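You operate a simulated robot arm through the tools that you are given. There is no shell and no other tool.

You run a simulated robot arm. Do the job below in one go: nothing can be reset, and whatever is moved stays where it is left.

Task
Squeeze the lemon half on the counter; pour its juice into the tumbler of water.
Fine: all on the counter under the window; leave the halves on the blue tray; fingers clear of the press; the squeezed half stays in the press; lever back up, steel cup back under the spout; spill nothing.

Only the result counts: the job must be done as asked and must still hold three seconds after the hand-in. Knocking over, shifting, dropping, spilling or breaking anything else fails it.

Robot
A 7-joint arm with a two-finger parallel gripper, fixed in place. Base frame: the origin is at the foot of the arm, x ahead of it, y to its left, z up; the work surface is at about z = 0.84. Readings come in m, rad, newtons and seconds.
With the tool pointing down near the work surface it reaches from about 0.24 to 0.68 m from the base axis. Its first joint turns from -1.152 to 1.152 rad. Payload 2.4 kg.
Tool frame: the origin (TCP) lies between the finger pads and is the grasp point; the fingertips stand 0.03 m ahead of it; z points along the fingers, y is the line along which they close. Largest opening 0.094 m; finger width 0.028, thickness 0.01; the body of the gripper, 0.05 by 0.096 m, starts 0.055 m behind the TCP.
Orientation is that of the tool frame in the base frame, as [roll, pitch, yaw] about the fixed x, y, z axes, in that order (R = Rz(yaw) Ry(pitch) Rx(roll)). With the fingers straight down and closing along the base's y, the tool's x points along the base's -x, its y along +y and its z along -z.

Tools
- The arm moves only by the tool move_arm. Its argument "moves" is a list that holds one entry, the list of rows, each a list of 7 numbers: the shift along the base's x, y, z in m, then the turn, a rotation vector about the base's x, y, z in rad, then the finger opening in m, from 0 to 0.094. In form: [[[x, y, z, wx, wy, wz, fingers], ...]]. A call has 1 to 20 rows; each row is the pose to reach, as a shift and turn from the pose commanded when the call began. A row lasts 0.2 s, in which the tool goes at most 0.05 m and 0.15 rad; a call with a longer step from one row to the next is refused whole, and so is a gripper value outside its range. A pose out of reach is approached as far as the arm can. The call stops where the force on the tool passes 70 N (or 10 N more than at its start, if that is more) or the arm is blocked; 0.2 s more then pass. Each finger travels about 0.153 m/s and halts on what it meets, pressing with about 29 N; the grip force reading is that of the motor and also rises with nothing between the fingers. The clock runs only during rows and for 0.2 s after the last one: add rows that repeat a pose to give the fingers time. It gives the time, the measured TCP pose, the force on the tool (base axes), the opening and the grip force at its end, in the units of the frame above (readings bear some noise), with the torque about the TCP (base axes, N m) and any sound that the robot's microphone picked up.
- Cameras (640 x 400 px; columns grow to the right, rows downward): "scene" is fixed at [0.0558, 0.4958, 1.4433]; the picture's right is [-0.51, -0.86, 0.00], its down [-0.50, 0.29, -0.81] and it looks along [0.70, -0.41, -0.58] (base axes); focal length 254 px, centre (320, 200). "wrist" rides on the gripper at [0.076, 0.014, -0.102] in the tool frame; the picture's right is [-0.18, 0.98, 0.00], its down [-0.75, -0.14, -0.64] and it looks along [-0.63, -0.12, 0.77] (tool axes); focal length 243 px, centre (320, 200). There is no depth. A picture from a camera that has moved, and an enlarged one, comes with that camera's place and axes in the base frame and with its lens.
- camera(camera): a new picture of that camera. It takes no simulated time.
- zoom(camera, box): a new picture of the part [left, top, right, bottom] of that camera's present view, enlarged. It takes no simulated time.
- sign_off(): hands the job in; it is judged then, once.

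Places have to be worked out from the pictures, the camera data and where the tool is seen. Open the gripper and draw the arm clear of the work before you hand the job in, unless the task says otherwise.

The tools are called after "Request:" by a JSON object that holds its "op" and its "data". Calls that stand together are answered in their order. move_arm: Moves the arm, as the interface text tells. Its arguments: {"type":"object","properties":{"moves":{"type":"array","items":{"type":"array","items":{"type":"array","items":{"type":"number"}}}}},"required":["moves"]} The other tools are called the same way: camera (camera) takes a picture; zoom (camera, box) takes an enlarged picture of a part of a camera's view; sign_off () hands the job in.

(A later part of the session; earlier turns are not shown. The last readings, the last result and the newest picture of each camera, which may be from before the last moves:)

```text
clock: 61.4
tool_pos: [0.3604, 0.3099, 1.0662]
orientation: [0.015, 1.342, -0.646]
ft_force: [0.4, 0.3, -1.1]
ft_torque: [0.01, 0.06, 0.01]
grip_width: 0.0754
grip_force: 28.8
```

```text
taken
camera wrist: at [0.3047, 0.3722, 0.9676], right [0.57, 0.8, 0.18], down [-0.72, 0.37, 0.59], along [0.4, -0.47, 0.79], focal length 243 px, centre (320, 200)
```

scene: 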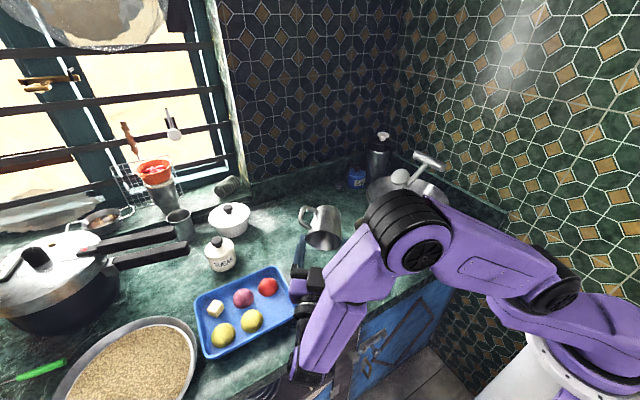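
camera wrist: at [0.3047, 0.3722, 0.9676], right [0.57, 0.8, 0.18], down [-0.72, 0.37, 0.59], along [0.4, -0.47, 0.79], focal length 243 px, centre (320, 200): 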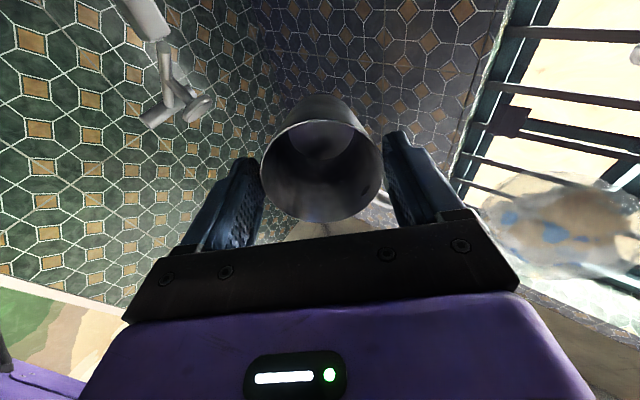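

Good, no warnings. I lower another 4 cm to z ≈ 1.026 (lip about 6 cm over the tumbler's rim) and check.

Request:
{"op": "move_arm", "data": {"moves": [[[0, 0, -0.02, 0, 0, 0, 0.066], [0, 0, -0.04, 0, 0, 0, 0.066]]]}}

Request:
{"op": "camera", "data": {"camera": "scene"}}

Request:
{"op": "zoom", "data": {"camera": "scene", "box": [270, 190, 400, 330]}}

```text
clock: 62.0
tool_pos: [0.3602, 0.3106, 1.0256]
orientation: [0.014, 1.344, -0.646]
ft_force: [-1.0, -0.6, -1.5]
ft_torque: [-0.01, 0.03, 0.0]
grip_width: 0.0754
grip_force: 29.4
```

```text
taken
```

scene: 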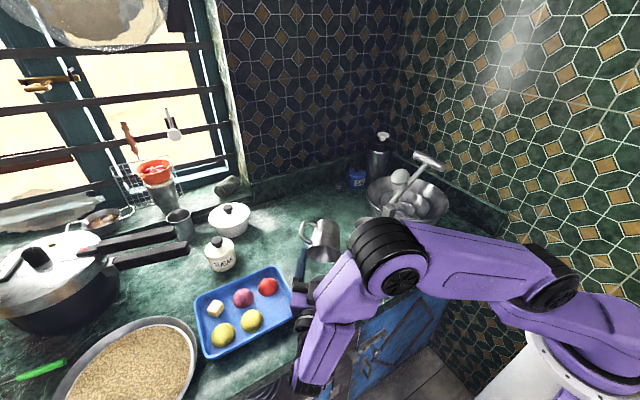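

```text
2.86 times, centred on (335, 260) of scene
camera zoom: at [0.0558, 0.4958, 1.4433], right [-0.51, -0.86, 0.0], down [-0.5, 0.29, -0.81], along [0.7, -0.41, -0.58], focal length 726 px, centre (277, 29)
```

zoom: 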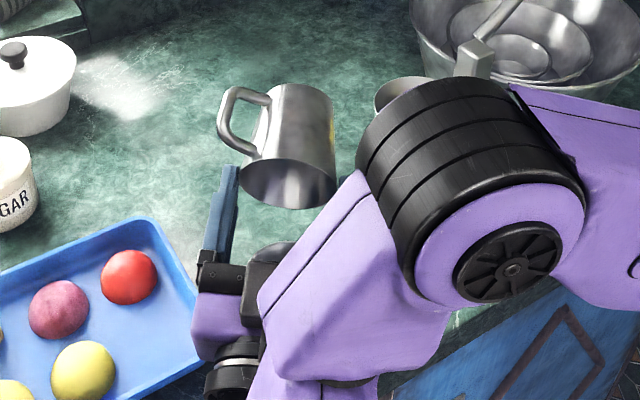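

The pour pose is reachable to z ≈ 1.026 with no warnings, and the elbow stays clear of everything. The dry run is done, so I raise along the same path and level the cup again.

Request:
{"op": "move_arm", "data": {"moves": [[[0, 0, 0.02, 0, 0, 0, 0.066], [0, 0, 0.04, 0, 0, 0, 0.066], [0, 0, 0.06, 0, 0, 0, 0.066], [0, 0, 0.08, 0, 0, 0, 0.066], [0, 0, 0.1, 0, 0, 0, 0.066], [0, 0, 0.1, 0.0798, 0.1026, 0, 0.066], [0, 0, 0.1, 0.1596, 0.2053, 0, 0.066], [0, 0, 0.1, 0.2393, 0.3079, 0, 0.066], [0, 0, 0.1, 0.3191, 0.4106, 0, 0.066], [0, 0, 0.1, 0.3989, 0.5132, 0, 0.066], [0, 0, 0.1, 0.4787, 0.6159, 0, 0.066], [0, 0, 0.1, 0.5585, 0.7185, 0, 0.066], [0, 0, 0.1, 0.6382, 0.8212, 0, 0.066], [0, 0, 0.1, 0.718, 0.9238, 0, 0.066], [0, 0, 0.1, 0.7978, 1.0265, 0, 0.066], [0, 0, 0.1, 0.8776, 1.1291, 0, 0.066], [0, 0, 0.1, 0.9574, 1.2318, 0, 0.066], [0, 0, 0.1, 1.0371, 1.3344, 0, 0.066], [0, 0, 0.1, 1.1047, 1.4213, 0, 0.066], [0, 0, 0.1, 1.1047, 1.4213, 0, 0.066]]]}}

Request:
{"op": "camera", "data": {"camera": "scene"}}

```text
clock: 66.2
tool_pos: [0.3603, 0.3096, 1.1243]
orientation: [3.14, -0.003, 2.478]
ft_force: [0.1, -0.3, -0.7]
ft_torque: [0.0, 0.01, -0.02]
grip_width: 0.0752
grip_force: 29.0
```

```text
taken
```

scene: 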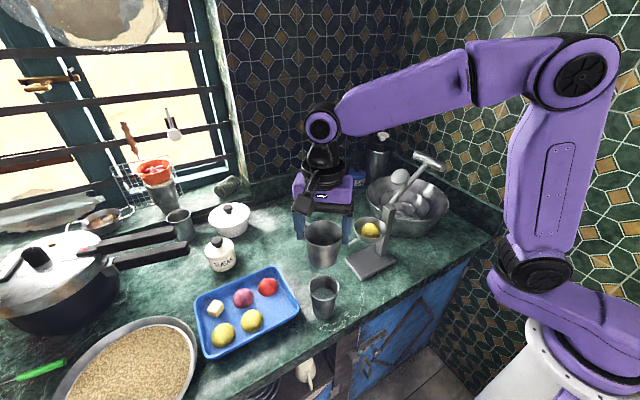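

Level again, cup firmly held. I take it back to beside the press and down to just above the counter.

Request:
{"op": "move_arm", "data": {"moves": [[[0.03, -0.018, -0.015, 0, 0, 0, 0.066], [0.06, -0.036, -0.035, 0, 0, 0, 0.066], [0.085, -0.0525, -0.06, 0, 0, 0, 0.066], [0.085, -0.0525, -0.1, 0, 0, 0, 0.066], [0.085, -0.0525, -0.14, 0, 0, 0, 0.066], [0.085, -0.0525, -0.17, 0, 0, 0, 0.066], [0.085, -0.0525, -0.184, 0, 0, 0, 0.066], [0.085, -0.0525, -0.184, 0, 0, 0, 0.066]]]}}

Request:
{"op": "zoom", "data": {"camera": "scene", "box": [290, 190, 410, 320]}}

Request:
{"op": "camera", "data": {"camera": "wrist"}}

```text
clock: 68.0
tool_pos: [0.4467, 0.2598, 0.9417]
orientation: [3.141, -0.002, 2.478]
ft_force: [-0.3, 0.3, -0.5]
ft_torque: [-0.02, 0.01, 0.04]
grip_width: 0.0752
grip_force: 29.1
```

```text
3.08 times, centred on (350, 255) of scene
camera zoom: at [0.0558, 0.4958, 1.4433], right [-0.51, -0.86, 0.0], down [-0.5, 0.29, -0.81], along [0.7, -0.41, -0.58], focal length 781 px, centre (228, 31)
```

zoom: 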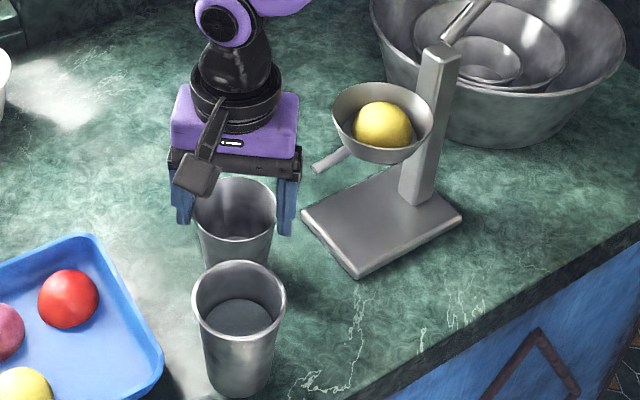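

```text
taken
camera wrist: at [0.3963, 0.3172, 1.0436], right [0.75, 0.66, 0.0], down [0.51, -0.58, 0.64], along [0.42, -0.48, -0.77], focal length 243 px, centre (320, 200)
```

wrist: 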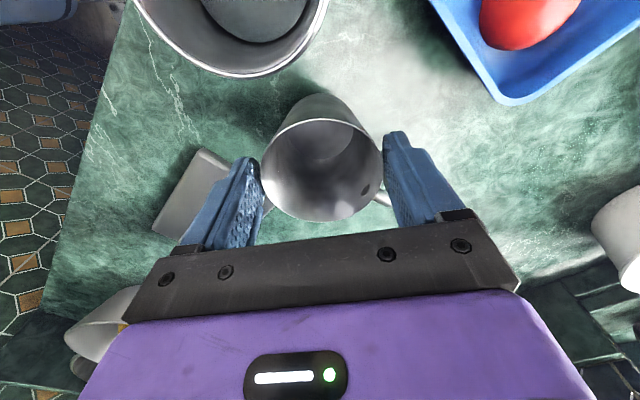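

The cup is level enough and clear. I slide it in toward the spout at this height, then lower gently until the counter takes it.

Request:
{"op": "move_arm", "data": {"moves": [[[-0.007, -0.012, 0, 0, 0, 0, 0.066], [-0.014, -0.024, 0, 0, 0, 0, 0.066], [-0.02, -0.036, 0, 0, 0, 0, 0.066], [-0.02, -0.036, -0.005, 0, 0, 0, 0.066], [-0.02, -0.036, -0.009, 0, 0, 0, 0.066], [-0.02, -0.036, -0.011, 0, 0, 0, 0.066]]]}}

Request:
{"op": "zoom", "data": {"camera": "scene", "box": [300, 210, 400, 300]}}

```text
clock: 69.4
tool_pos: [0.4257, 0.2217, 0.9314]
orientation: [3.141, 0.0, 2.479]
ft_force: [-4.6, -5.3, 24.8]
ft_torque: [-0.24, 0.05, -0.12]
grip_width: 0.0756
grip_force: 29.1
```

```text
4.44 times, centred on (350, 255) of scene
camera zoom: at [0.0554, 0.4955, 1.4435], right [-0.51, -0.86, 0.0], down [-0.5, 0.29, -0.81], along [0.7, -0.41, -0.58], focal length 1129 px, centre (187, -44)
```

zoom: 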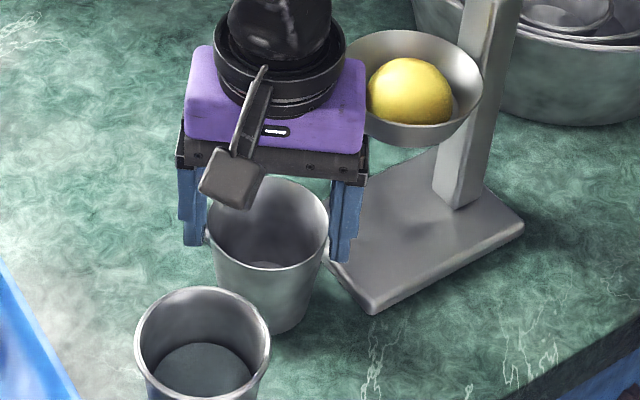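

The cup touches the counter at TCP z ≈ 0.931 (25 N). I ease up 2 mm to unload and open the fingers slowly.

Request:
{"op": "move_arm", "data": {"moves": [[[0, 0, 0.0015, 0, 0, 0, 0.066], [0, 0, 0.002, 0, 0, 0, 0.078], [0, 0, 0.002, 0, 0, 0, 0.084], [0, 0, 0.002, 0, 0, 0, 0.09], [0, 0, 0.002, 0, 0, 0, 0.094], [0, 0, 0.002, 0, 0, 0, 0.094]]]}}

Request:
{"op": "camera", "data": {"camera": "wrist"}}

Request:
{"op": "zoom", "data": {"camera": "scene", "box": [300, 210, 400, 300]}}

```text
clock: 70.8
tool_pos: [0.4249, 0.2212, 0.9308]
orientation: [-3.142, 0.0, 2.479]
ft_force: [-0.1, -0.3, -1.1]
ft_torque: [-0.01, -0.01, 0.03]
grip_width: 0.094
grip_force: 0.0
```

```text
taken
camera wrist: at [0.3747, 0.2799, 1.0342], right [0.75, 0.66, 0.0], down [0.51, -0.58, 0.64], along [0.42, -0.48, -0.77], focal length 243 px, centre (320, 200)
```

wrist: 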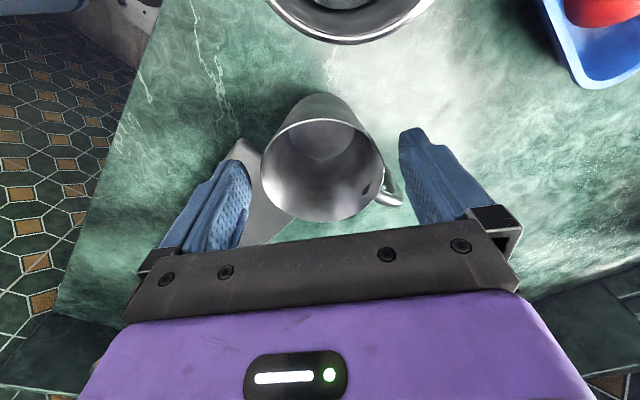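

```text
4.44 times, centred on (350, 255) of scene
camera zoom: at [0.0558, 0.4958, 1.4433], right [-0.51, -0.86, 0.0], down [-0.5, 0.29, -0.81], along [0.7, -0.41, -0.58], focal length 1129 px, centre (187, -44)
```

zoom: 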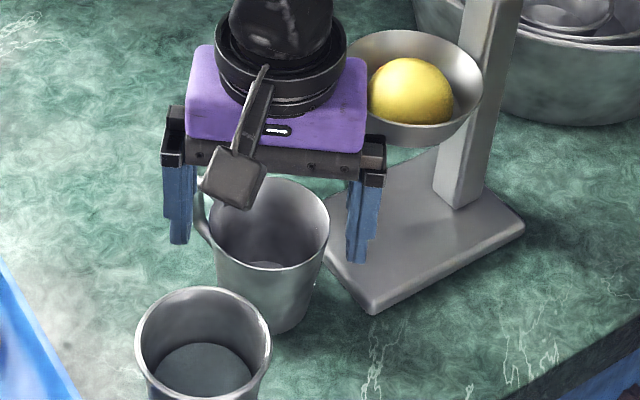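

The cup stands released near (0.428, 0.220), the spout tip now about 8 mm inside its rim. I rise straight up, then go to the lever's T-bar, turning to close along y.

Request:
{"op": "move_arm", "data": {"moves": [[[0, 0, 0.02, 0, 0, 0, 0.094], [0, 0, 0.06, 0, 0, 0, 0.094], [0, 0, 0.1, 0, 0, 0, 0.094], [0, 0, 0.15, 0, 0, 0, 0.094], [0, 0, 0.2, 0, 0, 0, 0.094], [0, 0, 0.25, 0, 0, 0, 0.09], [0, 0, 0.3, 0, 0, 0, 0.08], [0, 0, 0.33, 0, 0, 0, 0.07]]]}}

Request:
{"op": "camera", "data": {"camera": "wrist"}}

Request:
{"op": "zoom", "data": {"camera": "scene", "box": [290, 140, 450, 320]}}

```text
clock: 72.6
tool_pos: [0.4234, 0.2195, 1.2637]
orientation: [3.14, -0.003, 2.478]
ft_force: [1.3, -0.4, 0.9]
ft_torque: [0.02, 0.01, 0.0]
grip_width: 0.0699
grip_force: 0.1
```

```text
taken
camera wrist: at [0.3732, 0.2777, 1.3656], right [0.75, 0.66, 0.0], down [0.51, -0.58, 0.64], along [0.42, -0.48, -0.77], focal length 243 px, centre (320, 200)
```

wrist: 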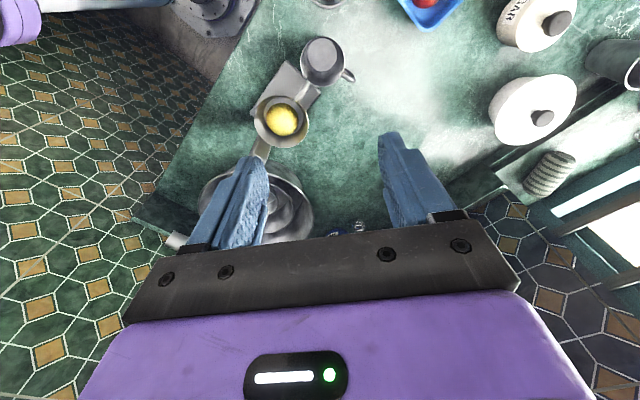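

```text
2.22 times, centred on (370, 230) of scene
camera zoom: at [0.0558, 0.4958, 1.4433], right [-0.51, -0.86, 0.0], down [-0.5, 0.29, -0.81], along [0.7, -0.41, -0.58], focal length 564 px, centre (209, 133)
```

zoom: 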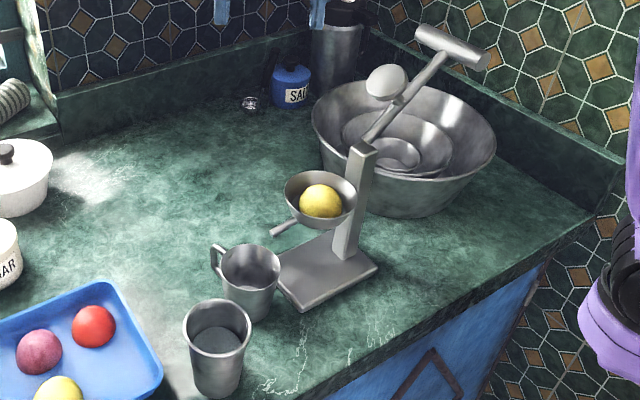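

I check the spout against the cup once more from this high view before going to the lever.

Request:
{"op": "zoom", "data": {"camera": "wrist", "box": [240, 20, 370, 150]}}

```text
3.08 times, centred on (305, 85) of wrist
camera zoom: at [0.3732, 0.2777, 1.3656], right [0.75, 0.66, 0.0], down [0.51, -0.58, 0.64], along [0.42, -0.48, -0.77], focal length 746 px, centre (366, 554)
```

zoom: 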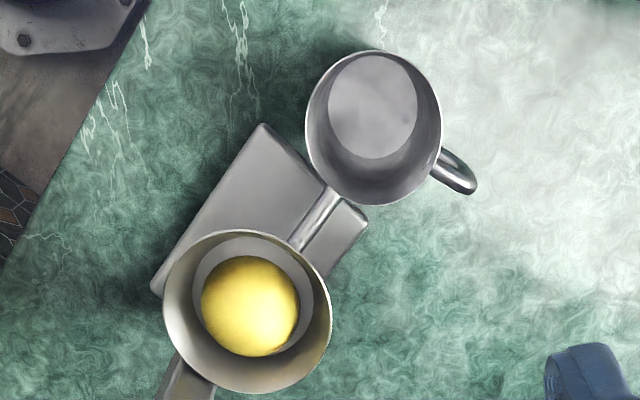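

The spout tip lies inside the cup's mouth. Now I move over the T-bar at z ≈ 1.25, turning to close along y, offset to x ≈ 0.405 to clear the rod.

Request:
{"op": "move_arm", "data": {"moves": [[[-0.003, -0.04, 0, 0, 0, 0.11, 0.07], [-0.006, -0.08, 0, 0, 0, 0.22, 0.07], [-0.009, -0.12, 0, 0, 0, 0.33, 0.07], [-0.012, -0.16, 0, 0, 0, 0.44, 0.07], [-0.015, -0.2, -0.005, 0, 0, 0.55, 0.07], [-0.018, -0.24, -0.01, 0, 0, 0.663, 0.07], [-0.0185, -0.2765, -0.01, 0, 0, 0.663, 0.07], [-0.0185, -0.2765, -0.01, 0, 0, 0.663, 0.07]]]}}

Request:
{"op": "camera", "data": {"camera": "wrist"}}

Request:
{"op": "zoom", "data": {"camera": "scene", "box": [350, 60, 510, 240]}}

```text
clock: 74.4
tool_pos: [0.4062, -0.0547, 1.2518]
orientation: [3.141, -0.002, -3.141]
ft_force: [-0.6, -0.3, -0.3]
ft_torque: [-0.01, 0.0, -0.02]
grip_width: 0.0701
grip_force: 0.0
```

```text
taken
camera wrist: at [0.3301, -0.0398, 1.3536], right [0.18, 0.98, 0.0], down [0.75, -0.14, 0.64], along [0.63, -0.12, -0.77], focal length 243 px, centre (320, 200)
```

wrist: 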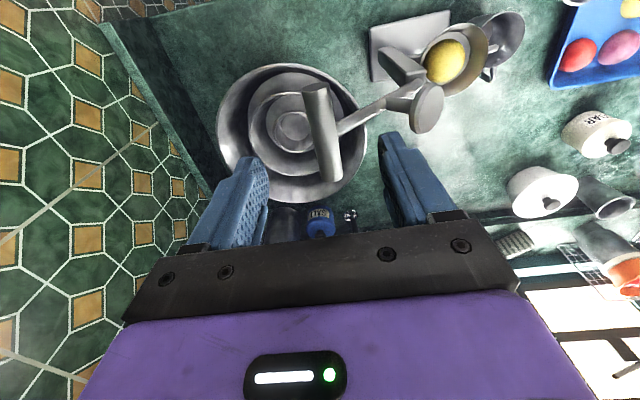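

```text
2.22 times, centred on (430, 150) of scene
camera zoom: at [0.0558, 0.4957, 1.4433], right [-0.51, -0.86, 0.0], down [-0.5, 0.29, -0.81], along [0.7, -0.41, -0.58], focal length 564 px, centre (76, 311)
```

zoom: 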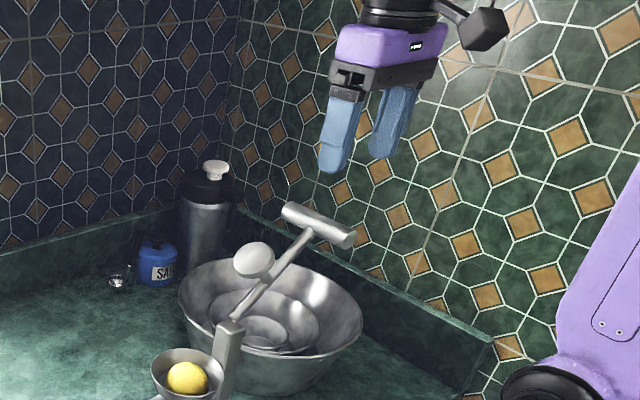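

The T-bar is confirmed at x 0.388–0.48, y ≈ -0.0555, z ≈ 1.134. I lower the open fingers around its near half.

Request:
{"op": "move_arm", "data": {"moves": [[[0, 0, -0.03, 0, 0, 0, 0.06], [0, 0, -0.06, 0, 0, 0, 0.06], [0, 0, -0.085, 0, 0, 0, 0.06], [0, 0, -0.1, 0, 0, 0, 0.06], [0, 0, -0.105, 0, 0, 0, 0.06], [0, 0, -0.105, 0, 0, 0, 0.06]]]}}

Request:
{"op": "camera", "data": {"camera": "wrist"}}

Request:
{"op": "zoom", "data": {"camera": "scene", "box": [360, 90, 480, 220]}}

```text
clock: 75.8
tool_pos: [0.4069, -0.0541, 1.1493]
orientation: [-3.141, -0.002, 3.14]
ft_force: [-0.1, 0.3, 0.0]
ft_torque: [0.01, -0.04, -0.01]
grip_width: 0.0598
grip_force: 0.1
```

```text
taken
camera wrist: at [0.331, -0.0392, 1.2504], right [0.18, 0.98, 0.0], down [0.75, -0.14, 0.64], along [0.63, -0.12, -0.77], focal length 243 px, centre (320, 200)
```

wrist: 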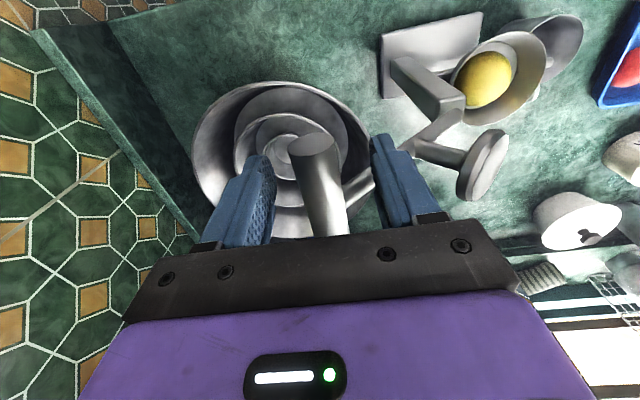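

```text
3.08 times, centred on (420, 155) of scene
camera zoom: at [0.0558, 0.4958, 1.4433], right [-0.51, -0.86, 0.0], down [-0.5, 0.29, -0.81], along [0.7, -0.41, -0.58], focal length 781 px, centre (12, 338)
```

zoom: 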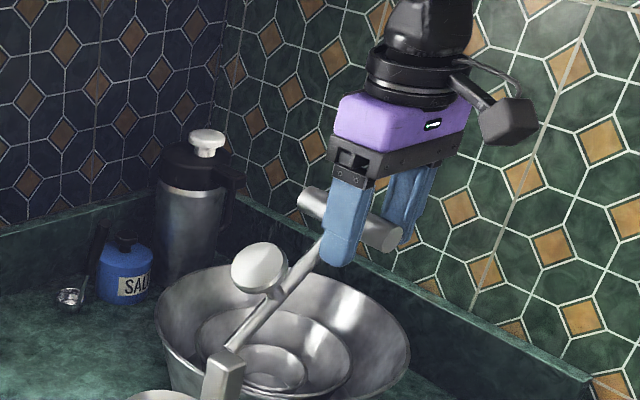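

The bar is between the fingers. I lower 3 mm more and close on it.

Request:
{"op": "move_arm", "data": {"moves": [[[0, 0, -0.003, 0, 0, 0, 0.06], [0, 0, -0.003, 0, 0, 0, 0.04], [0, 0, -0.003, 0, 0, 0, 0.022], [0, 0, -0.003, 0, 0, 0, 0.022], [0, 0, -0.003, 0, 0, 0, 0.022]]]}}

Request:
{"op": "camera", "data": {"camera": "wrist"}}

```text
clock: 77.0
tool_pos: [0.4067, -0.0547, 1.1443]
orientation: [3.14, 0.0, 3.14]
ft_force: [0.0, -2.4, 1.2]
ft_torque: [-0.06, 0.03, 0.19]
grip_width: 0.0277
grip_force: 28.5
```

```text
taken
camera wrist: at [0.3311, -0.0395, 1.2469], right [0.18, 0.98, 0.0], down [0.75, -0.14, 0.64], along [0.63, -0.12, -0.77], focal length 243 px, centre (320, 200)
```

wrist: 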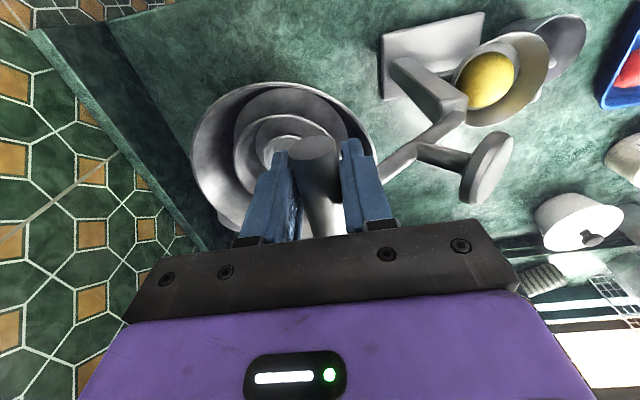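

The bar is gripped (28 mm). I start swinging the lever along its arc about the hinge (y 0.060, z 1.03), the first 24°, and watch the force.

Request:
{"op": "move_arm", "data": {"moves": [[[0, 0.0056, 0.006, 0, 0, 0, 0.022], [0, 0.0116, 0.0117, 0, 0, 0, 0.022], [0, 0.0242, 0.0218, 0, 0, 0, 0.022], [0, 0.0377, 0.0306, 0, 0, 0, 0.022], [0, 0.0521, 0.038, 0, 0, 0, 0.022]]]}}

Request:
{"op": "zoom", "data": {"camera": "scene", "box": [330, 90, 470, 250]}}

```text
clock: 78.2
tool_pos: [0.4059, -0.0025, 1.1844]
orientation: [-3.14, 0.005, 3.138]
ft_force: [1.8, -15.7, 25.6]
ft_torque: [-0.32, 0.18, 0.02]
grip_width: 0.0254
grip_force: 28.6
```

```text
2.50 times, centred on (400, 170) of scene
camera zoom: at [0.0556, 0.4952, 1.4436], right [-0.51, -0.86, 0.0], down [-0.5, 0.29, -0.81], along [0.7, -0.41, -0.58], focal length 635 px, centre (120, 275)
```

zoom: 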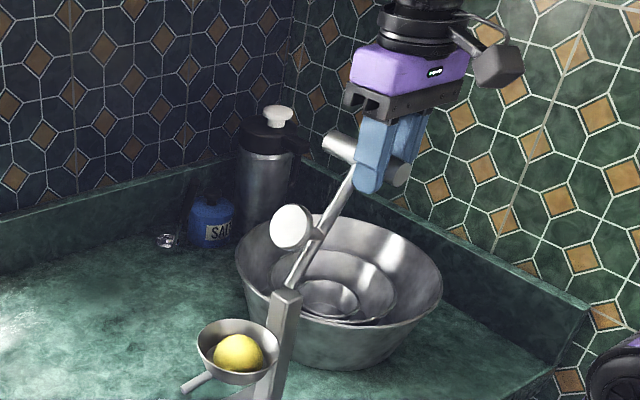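

The lever follows, but a radial load of about 30 N shows that my arc is slightly too tight. I ease the fingers open a few mm to let the bar settle, still caged, then read the force.

Request:
{"op": "move_arm", "data": {"moves": [[[0, 0, 0, 0, 0, 0, 0.032], [0, 0, 0, 0, 0, 0, 0.032]]]}}

Request:
{"op": "camera", "data": {"camera": "wrist"}}

Request:
{"op": "zoom", "data": {"camera": "scene", "box": [370, 110, 450, 190]}}

```text
clock: 78.8
tool_pos: [0.4058, -0.0004, 1.1815]
orientation: [3.14, -0.003, -3.141]
ft_force: [0.1, -0.9, -0.2]
ft_torque: [0.02, 0.01, -0.03]
grip_width: 0.0325
grip_force: 0.1
```

```text
taken
camera wrist: at [0.3308, 0.0137, 1.2834], right [0.18, 0.98, 0.0], down [0.76, -0.14, 0.64], along [0.63, -0.12, -0.77], focal length 243 px, centre (320, 200)
```

wrist: 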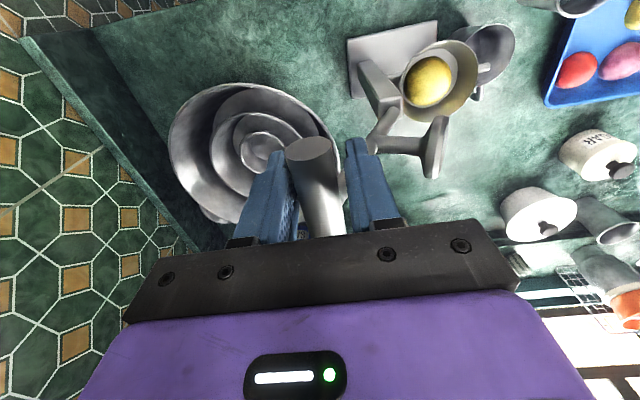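

```text
5.00 times, centred on (410, 150) of scene
camera zoom: at [0.0558, 0.4957, 1.4433], right [-0.51, -0.86, 0.0], down [-0.5, 0.29, -0.81], along [0.7, -0.41, -0.58], focal length 1270 px, centre (-130, 450)
```

zoom: 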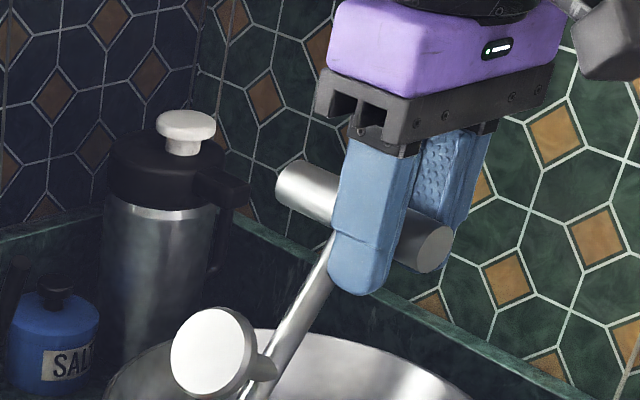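

The load is gone and the bar rests against the rear finger. I carry it over the top, caged, down to about 65° on the bowl's side.

Request:
{"op": "move_arm", "data": {"moves": [[[0, 0.012, 0.005, 0, 0, 0, 0.032], [0, 0.0235, 0.009, 0, 0, 0, 0.032], [0, 0.037, 0.0115, 0, 0, 0, 0.032], [0, 0.05, 0.013, 0, 0, 0, 0.032], [0, 0.063, 0.0135, 0, 0, 0, 0.032], [0, 0.0765, 0.013, 0, 0, 0, 0.032], [0, 0.089, 0.0115, 0, 0, 0, 0.032], [0, 0.1, 0.009, 0, 0, 0, 0.032], [0, 0.1125, 0.0045, 0, 0, 0, 0.032], [0, 0.125, -0.001, 0, 0, 0, 0.032]]]}}

Request:
{"op": "camera", "data": {"camera": "wrist"}}

Request:
{"op": "zoom", "data": {"camera": "scene", "box": [310, 90, 450, 250]}}

```text
clock: 81.0
tool_pos: [0.4082, 0.1228, 1.181]
orientation: [3.141, -0.001, -3.141]
ft_force: [0.9, 1.2, 0.3]
ft_torque: [0.01, 0.02, 0.04]
grip_width: 0.0322
grip_force: 0.2
```

```text
taken
camera wrist: at [0.3327, 0.1376, 1.2832], right [0.18, 0.98, 0.0], down [0.75, -0.14, 0.64], along [0.63, -0.12, -0.77], focal length 243 px, centre (320, 200)
```

wrist: 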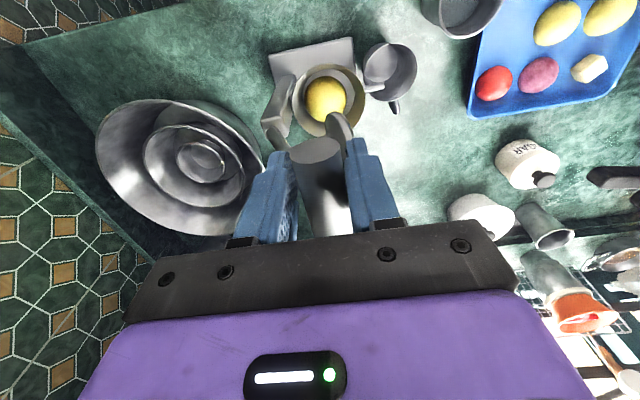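

```text
2.50 times, centred on (380, 170) of scene
camera zoom: at [0.0558, 0.4958, 1.4433], right [-0.51, -0.86, 0.0], down [-0.5, 0.29, -0.81], along [0.7, -0.41, -0.58], focal length 635 px, centre (170, 275)
```

zoom: 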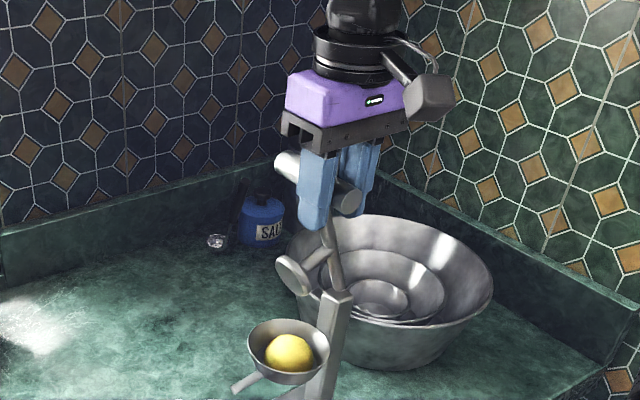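

The lever is over the top; a circle fit through the three bar positions gives the hinge at (y 0.066, z 1.026), R ≈ 0.163, angle now ≈ 70°. I continue down, caged, to about 46°.

Request:
{"op": "move_arm", "data": {"moves": [[[0, 0.0115, 0.002, 0, 0, 0, 0.032], [0, 0.019, -0.001, 0, 0, 0, 0.032], [0, 0.026, -0.0055, 0, 0, 0, 0.032], [0, 0.033, -0.01, 0, 0, 0, 0.032], [0, 0.04, -0.015, 0, 0, 0, 0.032], [0, 0.047, -0.0205, 0, 0, 0, 0.032], [0, 0.053, -0.026, 0, 0, 0, 0.032]]]}}

Request:
{"op": "zoom", "data": {"camera": "scene", "box": [300, 120, 420, 260]}}

Request:
{"op": "camera", "data": {"camera": "wrist"}}

```text
clock: 82.6
tool_pos: [0.4054, 0.1749, 1.1546]
orientation: [3.141, -0.002, -3.141]
ft_force: [1.1, 1.2, 0.3]
ft_torque: [0.01, 0.02, -0.02]
grip_width: 0.0323
grip_force: 0.7
```

```text
2.86 times, centred on (360, 190) of scene
camera zoom: at [0.0558, 0.4958, 1.4433], right [-0.51, -0.86, 0.0], down [-0.5, 0.29, -0.81], along [0.7, -0.41, -0.58], focal length 726 px, centre (206, 229)
```

zoom: 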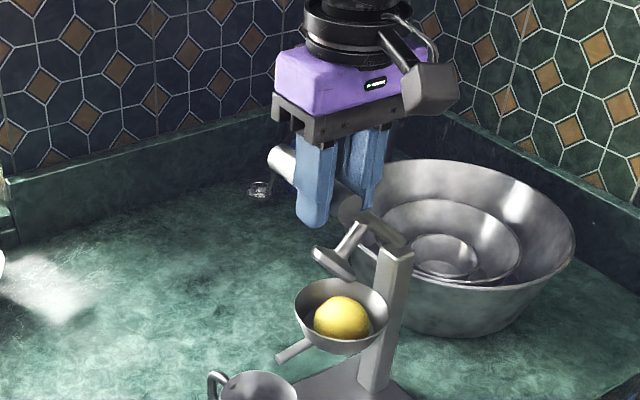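

```text
taken
camera wrist: at [0.331, 0.1898, 1.2568], right [0.18, 0.98, 0.0], down [0.75, -0.14, 0.64], along [0.63, -0.12, -0.77], focal length 243 px, centre (320, 200)
```

wrist: 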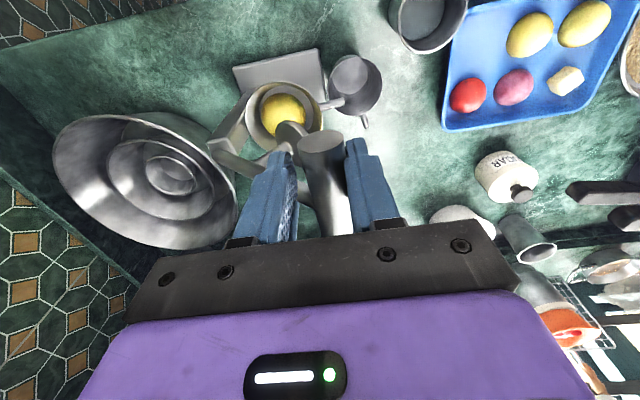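

The bar is at about 47° with the lever resting lightly on the front finger. I close on it again and bring it down along the arc to about 25°, watching for the ram meeting the lemon.

Request:
{"op": "move_arm", "data": {"moves": [[[0, 0, 0, 0, 0, 0, 0.022], [0, 0, 0, 0, 0, 0, 0.022], [0, 0.0063, -0.0064, 0, 0, 0, 0.022], [0, 0.0124, -0.0132, 0, 0, 0, 0.022], [0, 0.0176, -0.0198, 0, 0, 0, 0.022], [0, 0.0225, -0.0266, 0, 0, 0, 0.022]]]}}

Request:
{"op": "zoom", "data": {"camera": "scene", "box": [300, 140, 420, 280]}}

```text
clock: 84.0
tool_pos: [0.4059, 0.1986, 1.129]
orientation: [3.141, -0.003, 3.141]
ft_force: [-1.9, 5.1, 2.6]
ft_torque: [-0.13, -0.02, -0.04]
grip_width: 0.0233
grip_force: 28.8
```

```text
2.86 times, centred on (360, 210) of scene
camera zoom: at [0.0557, 0.4959, 1.4433], right [-0.51, -0.86, 0.0], down [-0.5, 0.29, -0.81], along [0.7, -0.41, -0.58], focal length 726 px, centre (206, 171)
```

zoom: 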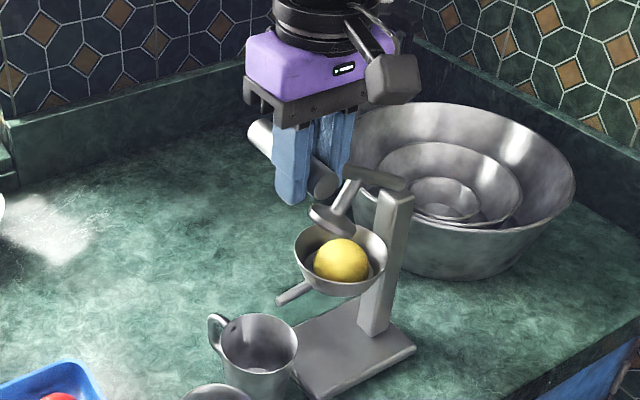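

The ram is now just over the lemon, lever at about 34°. I continue down in small steps, seating the fingers a few mm deeper on the bar.

Request:
{"op": "move_arm", "data": {"moves": [[[0, 0.0043, -0.009, 0, 0, 0, 0.022], [0, 0.0085, -0.018, 0, 0, 0, 0.022], [0, 0.012, -0.0255, 0, 0, 0, 0.022], [0, 0.0155, -0.033, 0, 0, 0, 0.022]]]}}

Request:
{"op": "zoom", "data": {"camera": "scene", "box": [300, 150, 420, 290]}}

Request:
{"op": "camera", "data": {"camera": "wrist"}}

```text
clock: 85.0
tool_pos: [0.4064, 0.212, 1.0947]
orientation: [-3.14, -0.002, 3.142]
ft_force: [-2.1, 1.6, 0.8]
ft_torque: [-0.15, -0.09, -0.07]
grip_width: 0.0239
grip_force: 29.0
```

```text
2.86 times, centred on (360, 220) of scene
camera zoom: at [0.0557, 0.4958, 1.4433], right [-0.51, -0.86, 0.0], down [-0.5, 0.29, -0.81], along [0.7, -0.41, -0.58], focal length 726 px, centre (206, 143)
```

zoom: 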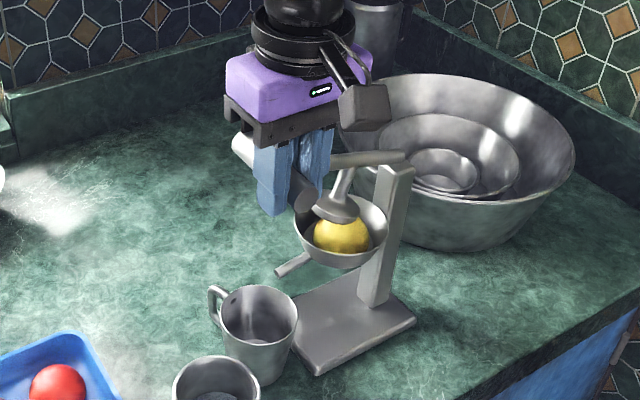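

```text
taken
camera wrist: at [0.332, 0.227, 1.197], right [0.18, 0.98, 0.0], down [0.76, -0.14, 0.64], along [0.63, -0.12, -0.77], focal length 243 px, centre (320, 200)
```

wrist: 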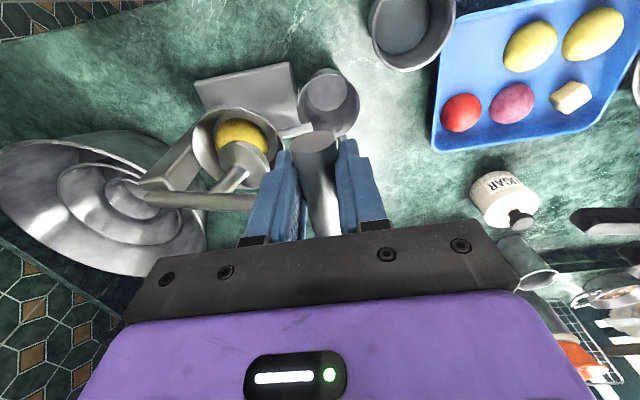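

The ram has just met the lemon at about 20°. I release the bar and go up, so that I can press from above with closed fingers at the bar's centre, well away from ram and bowl.

Request:
{"op": "move_arm", "data": {"moves": [[[0, 0, 0, 0, 0, 0, 0.04], [0, 0, 0, 0, 0, 0, 0.055], [0, 0, 0.02, 0, 0, 0, 0.055], [0, 0, 0.045, 0, 0, 0, 0.055], [0, 0, 0.065, 0, 0, 0, 0.04], [0.012, 0, 0.065, 0, 0, 0, 0.02], [0.025, 0, 0.065, 0, 0, 0, 0], [0.025, 0, 0.065, 0, 0, 0, 0]]]}}

Request:
{"op": "zoom", "data": {"camera": "scene", "box": [300, 140, 420, 280]}}

Request:
{"op": "camera", "data": {"camera": "wrist"}}

```text
clock: 86.8
tool_pos: [0.4325, 0.2136, 1.1621]
orientation: [-3.141, -0.002, 3.141]
ft_force: [0.5, 0.7, 0.4]
ft_torque: [-0.02, 0.04, -0.05]
grip_width: 0.0
grip_force: 29.1
```

```text
2.86 times, centred on (360, 210) of scene
camera zoom: at [0.0558, 0.4958, 1.4433], right [-0.51, -0.86, 0.0], down [-0.5, 0.29, -0.81], along [0.7, -0.41, -0.58], focal length 726 px, centre (206, 171)
```

zoom: 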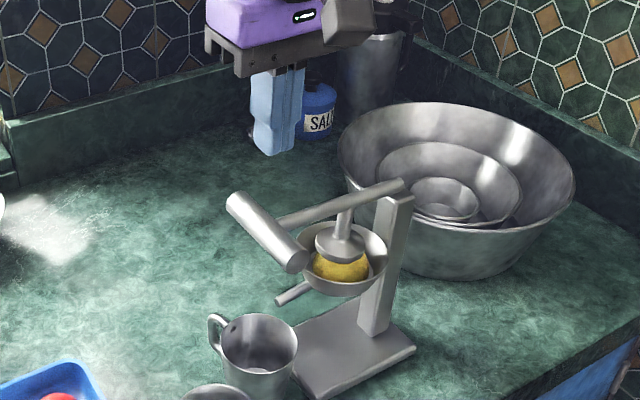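

```text
taken
camera wrist: at [0.3572, 0.2286, 1.2628], right [0.18, 0.98, 0.0], down [0.75, -0.14, 0.64], along [0.63, -0.12, -0.77], focal length 243 px, centre (320, 200)
```

wrist: 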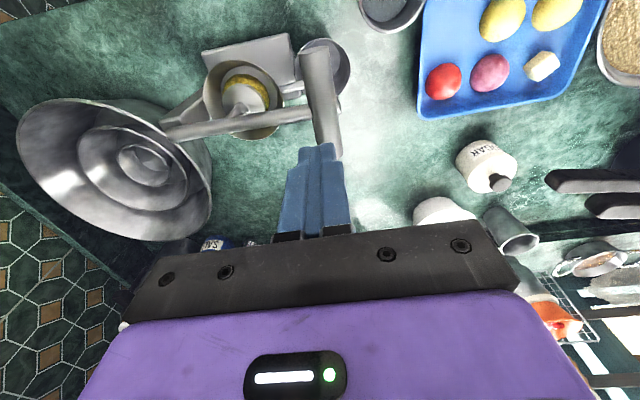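

The lever settled with the ram on the lemon; the bar is now near (0.43, 0.218, 1.049). I bring the closed fingertips down to just above the bar's centre.

Request:
{"op": "move_arm", "data": {"moves": [[[-0.001, 0.003, -0.025, 0, 0, 0, 0], [-0.001, 0.005, -0.045, 0, 0, 0, 0], [-0.001, 0.005, -0.06, 0, 0, 0, 0], [-0.001, 0.005, -0.06, 0, 0, 0, 0]]]}}

Request:
{"op": "zoom", "data": {"camera": "scene", "box": [300, 170, 400, 280]}}

Request:
{"op": "camera", "data": {"camera": "wrist"}}

```text
clock: 87.8
tool_pos: [0.4312, 0.2171, 1.1013]
orientation: [-3.141, -0.002, -3.141]
ft_force: [0.0, -0.1, 0.0]
ft_torque: [0.0, 0.01, -0.03]
grip_width: 0.0
grip_force: 29.3
```

```text
3.64 times, centred on (350, 225) of scene
camera zoom: at [0.0558, 0.4958, 1.4433], right [-0.51, -0.86, 0.0], down [-0.5, 0.29, -0.81], along [0.7, -0.41, -0.58], focal length 924 px, centre (211, 109)
```

zoom: 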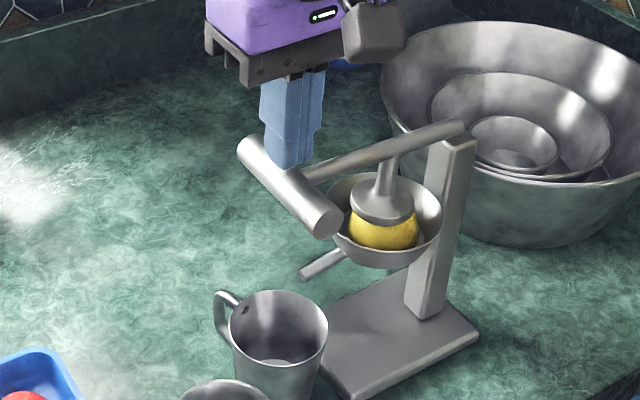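

```text
taken
camera wrist: at [0.3559, 0.2327, 1.2039], right [0.18, 0.98, 0.0], down [0.75, -0.14, 0.64], along [0.63, -0.12, -0.77], focal length 243 px, centre (320, 200)
```

wrist: 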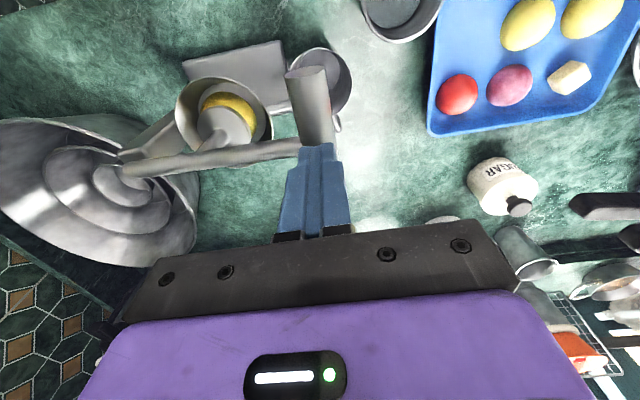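

The fingertips are centred just above the bar. I press down in 4–5 mm steps and watch the force.

Request:
{"op": "move_arm", "data": {"moves": [[[0, 0.0005, -0.006, 0, 0, 0, 0], [0, 0.001, -0.011, 0, 0, 0, 0], [0, 0.0015, -0.015, 0, 0, 0, 0], [0, 0.002, -0.019, 0, 0, 0, 0], [0, 0.0025, -0.023, 0, 0, 0, 0]]]}}

Request:
{"op": "zoom", "data": {"camera": "scene", "box": [300, 170, 400, 280]}}

```text
clock: 88.8
tool_pos: [0.4327, 0.2263, 1.0915]
orientation: [3.126, 0.016, -3.141]
ft_force: [-5.3, -0.2, 22.0]
ft_torque: [-0.02, 0.47, -0.14]
grip_width: 0.0
grip_force: 29.1
stopped in row 4: the force on the tool passed its limit at 78 N (the readings are from after the stop); the commanded pose is now the measured one
```

```text
3.64 times, centred on (350, 225) of scene
camera zoom: at [0.0553, 0.4956, 1.4434], right [-0.51, -0.86, 0.0], down [-0.5, 0.29, -0.81], along [0.7, -0.41, -0.58], focal length 924 px, centre (211, 109)
```

zoom: 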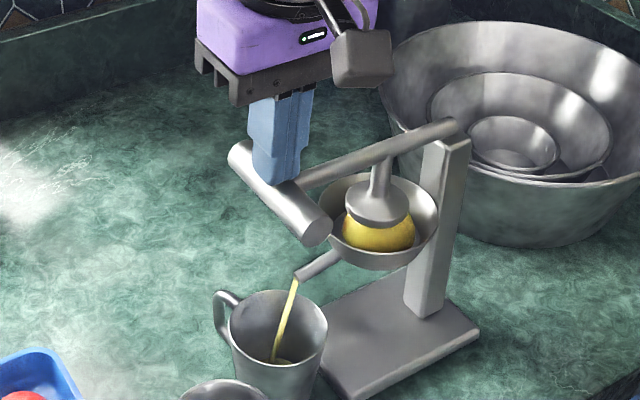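

Juice is running from the spout right into the cup. The force peaked, so I press on more slowly, about 1.5 mm per step.

Request:
{"op": "move_arm", "data": {"moves": [[[0, 0, -0.0015, 0, 0, 0, 0], [0, 0, -0.003, 0, 0, 0, 0], [0, 0, -0.0045, 0, 0, 0, 0], [0, 0, -0.006, 0, 0, 0, 0], [0, 0, -0.0075, 0, 0, 0, 0]]]}}

Request:
{"op": "zoom", "data": {"camera": "scene", "box": [300, 170, 400, 280]}}

```text
clock: 89.7
tool_pos: [0.4329, 0.2282, 1.0906]
orientation: [3.113, 0.025, -3.141]
ft_force: [-5.3, -0.3, 22.5]
ft_torque: [0.0, 0.51, -0.13]
grip_width: 0.0
grip_force: 29.0
stopped in row 4: the force on the tool passed its limit at 72 N (the readings are from after the stop); the commanded pose is now the measured one
```

```text
3.64 times, centred on (350, 225) of scene
camera zoom: at [0.0553, 0.4956, 1.4434], right [-0.51, -0.86, 0.0], down [-0.5, 0.29, -0.81], along [0.7, -0.41, -0.58], focal length 924 px, centre (211, 109)
```

zoom: 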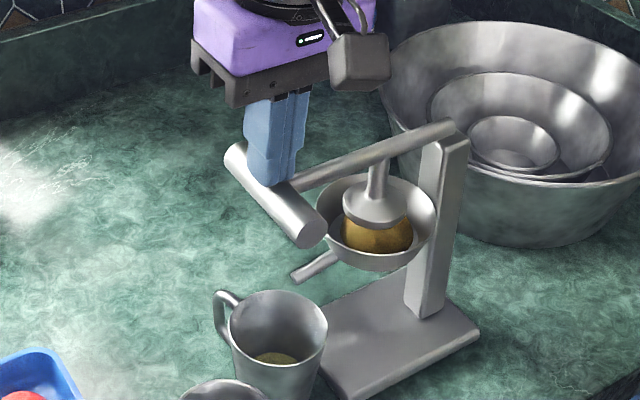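

The stream has stopped, the half looks squeezed and juice lies in the cup; the lever is against its stop. I ease off and check that the press still sits flat.

Request:
{"op": "move_arm", "data": {"moves": [[[0, 0, 0.003, 0, 0, 0, 0], [0, 0, 0.006, 0, 0, 0, 0], [0, 0, 0.01, 0, 0, 0, 0], [0, 0, 0.01, 0, 0, 0, 0]]]}}

Request:
{"op": "zoom", "data": {"camera": "scene", "box": [300, 170, 400, 280]}}

Request:
{"op": "camera", "data": {"camera": "wrist"}}

```text
clock: 90.7
tool_pos: [0.4327, 0.228, 1.0988]
orientation: [3.118, 0.022, -3.139]
ft_force: [-0.3, -0.2, 1.0]
ft_torque: [0.0, 0.04, -0.02]
grip_width: 0.0
grip_force: 29.1
```

```text
3.64 times, centred on (350, 225) of scene
camera zoom: at [0.0558, 0.4958, 1.4433], right [-0.51, -0.86, 0.0], down [-0.5, 0.29, -0.81], along [0.7, -0.41, -0.58], focal length 924 px, centre (211, 109)
```

zoom: 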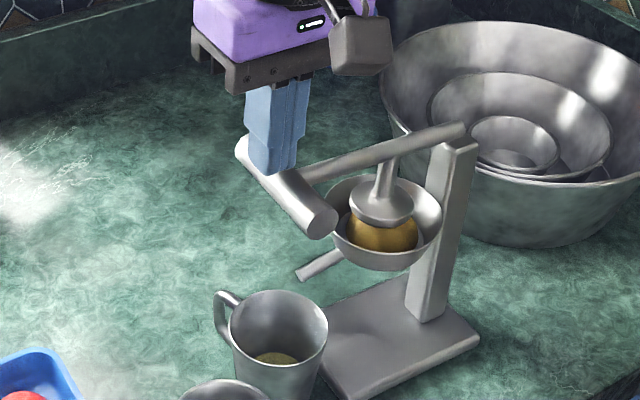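

```text
taken
camera wrist: at [0.3559, 0.2402, 1.1993], right [0.18, 0.98, 0.03], down [0.74, -0.16, 0.65], along [0.65, -0.1, -0.76], focal length 243 px, centre (320, 200)
```

wrist: 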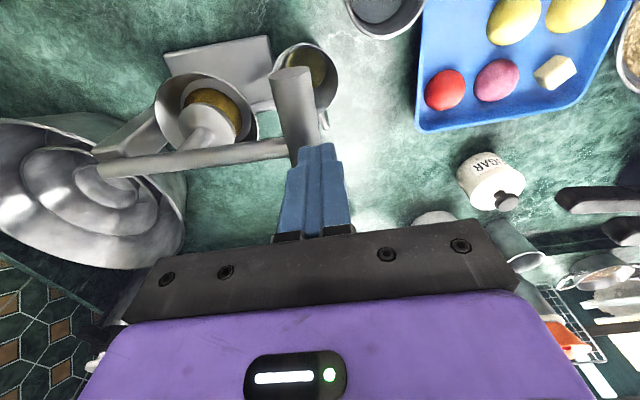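

The press sits as before and the juice is in the cup. I give one more moderate, held press (about 45 N) to see whether any more juice comes.

Request:
{"op": "move_arm", "data": {"moves": [[[0, 0, -0.004, 0, 0, 0, 0], [0, 0, -0.007, 0, 0, 0, 0], [0, 0, -0.009, 0, 0, 0, 0], [0, 0, -0.0105, 0, 0, 0, 0], [0, 0, -0.012, 0, 0, 0, 0], [0, 0, -0.012, 0, 0, 0, 0]]]}}

Request:
{"op": "zoom", "data": {"camera": "scene", "box": [300, 170, 400, 280]}}

```text
clock: 92.1
tool_pos: [0.4338, 0.2286, 1.0912]
orientation: [3.111, 0.032, -3.141]
ft_force: [-5.1, 5.3, 51.4]
ft_torque: [-0.28, 0.65, -0.04]
grip_width: 0.0
grip_force: 28.7
```

```text
3.64 times, centred on (350, 225) of scene
camera zoom: at [0.0549, 0.4955, 1.4434], right [-0.51, -0.86, 0.0], down [-0.5, 0.29, -0.81], along [0.7, -0.41, -0.58], focal length 924 px, centre (211, 109)
```

zoom: 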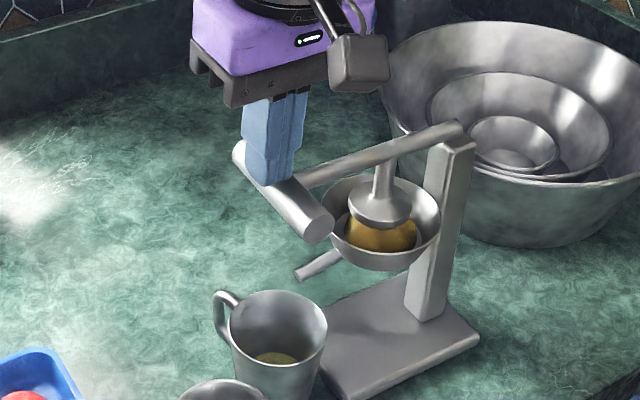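

No more juice comes; the squeeze is complete. I ease off, rise above the bar, correct the small tilt the load left, and open to grip the bar again at its near half.

Request:
{"op": "move_arm", "data": {"moves": [[[0, 0, 0.006, 0, 0, 0, 0], [0, 0, 0.015, 0, 0, 0, 0], [0, 0, 0.04, -0.012, 0.011, 0, 0], [-0.01, -0.003, 0.07, -0.024, 0.022, 0, 0.02], [-0.027, -0.006, 0.075, -0.024, 0.022, 0, 0.05], [-0.027, -0.006, 0.075, -0.024, 0.022, 0, 0.05]]]}}

Request:
{"op": "camera", "data": {"camera": "wrist"}}

Request:
{"op": "zoom", "data": {"camera": "scene", "box": [300, 170, 400, 280]}}

```text
clock: 93.5
tool_pos: [0.408, 0.2239, 1.1626]
orientation: [3.141, -0.001, -3.141]
ft_force: [0.1, 0.1, 0.3]
ft_torque: [-0.02, 0.02, 0.02]
grip_width: 0.0499
grip_force: 0.0
```

```text
taken
camera wrist: at [0.3315, 0.2378, 1.2645], right [0.18, 0.98, 0.0], down [0.75, -0.14, 0.64], along [0.63, -0.12, -0.77], focal length 243 px, centre (320, 200)
```

wrist: 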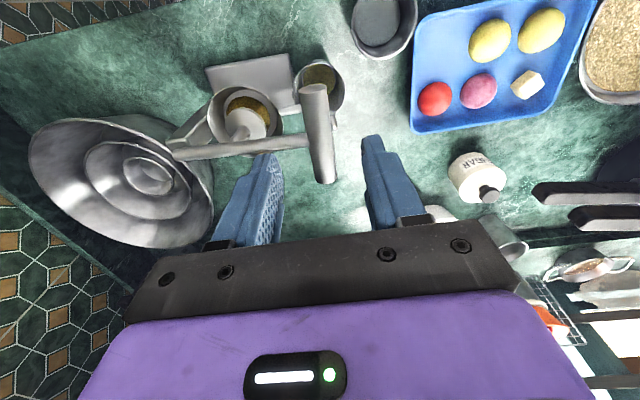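

```text
3.64 times, centred on (350, 225) of scene
camera zoom: at [0.0558, 0.4958, 1.4433], right [-0.51, -0.86, 0.0], down [-0.5, 0.29, -0.81], along [0.7, -0.41, -0.58], focal length 924 px, centre (211, 109)
```

zoom: 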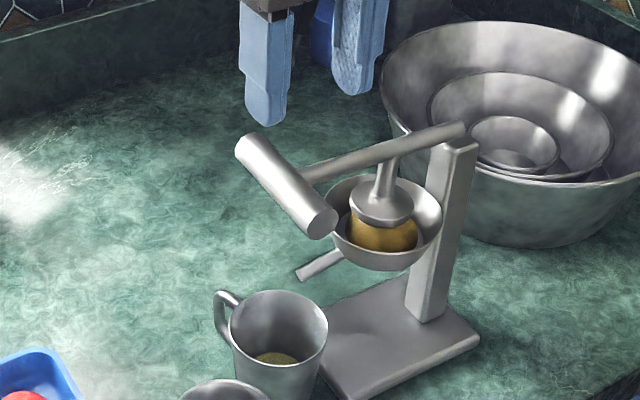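

The bar lies at y ≈ 0.220, z ≈ 1.05. I lower the open fingers around its near half and close.

Request:
{"op": "move_arm", "data": {"moves": [[[-0.002, -0.003, -0.04, 0, 0, 0, 0.05], [-0.002, -0.003, -0.075, 0, 0, 0, 0.05], [-0.002, -0.003, -0.095, 0, 0, 0, 0.05], [-0.002, -0.003, -0.1025, 0, 0, 0, 0.05], [-0.002, -0.003, -0.1025, 0, 0, 0, 0.035], [-0.002, -0.003, -0.1025, 0, 0, 0, 0.022], [-0.002, -0.003, -0.1025, 0, 0, 0, 0.022]]]}}

Request:
{"op": "camera", "data": {"camera": "wrist"}}

Request:
{"op": "zoom", "data": {"camera": "scene", "box": [300, 170, 400, 280]}}

```text
clock: 95.1
tool_pos: [0.404, 0.2195, 1.0602]
orientation: [3.139, 0.0, 3.14]
ft_force: [-2.2, 2.2, -0.1]
ft_torque: [0.02, -0.18, -0.49]
grip_width: 0.0263
grip_force: 27.9
```

```text
taken
camera wrist: at [0.3292, 0.234, 1.1611], right [0.18, 0.98, 0.0], down [0.75, -0.14, 0.64], along [0.63, -0.12, -0.77], focal length 243 px, centre (320, 200)
```

wrist: 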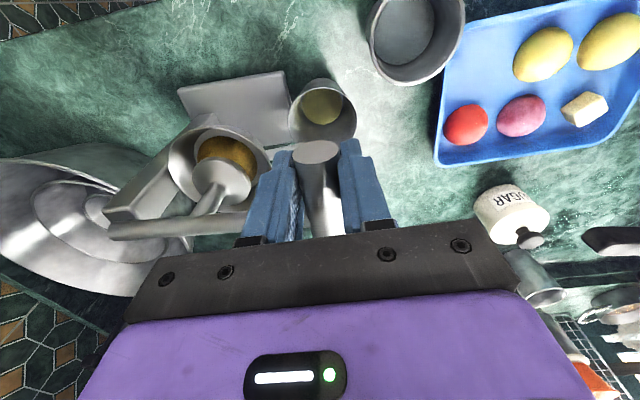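

```text
3.64 times, centred on (350, 225) of scene
camera zoom: at [0.0558, 0.4958, 1.4433], right [-0.51, -0.86, 0.0], down [-0.5, 0.29, -0.81], along [0.7, -0.41, -0.58], focal length 924 px, centre (211, 109)
```

zoom: 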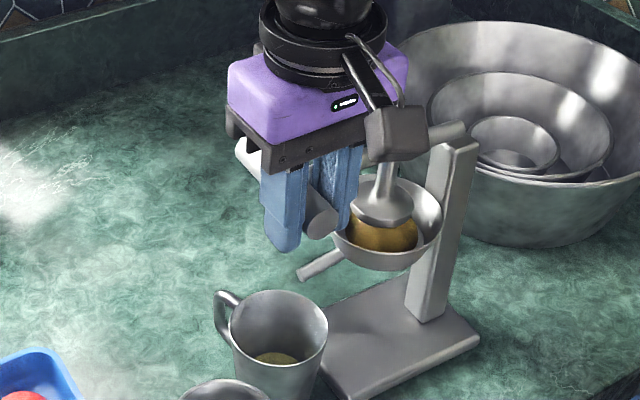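

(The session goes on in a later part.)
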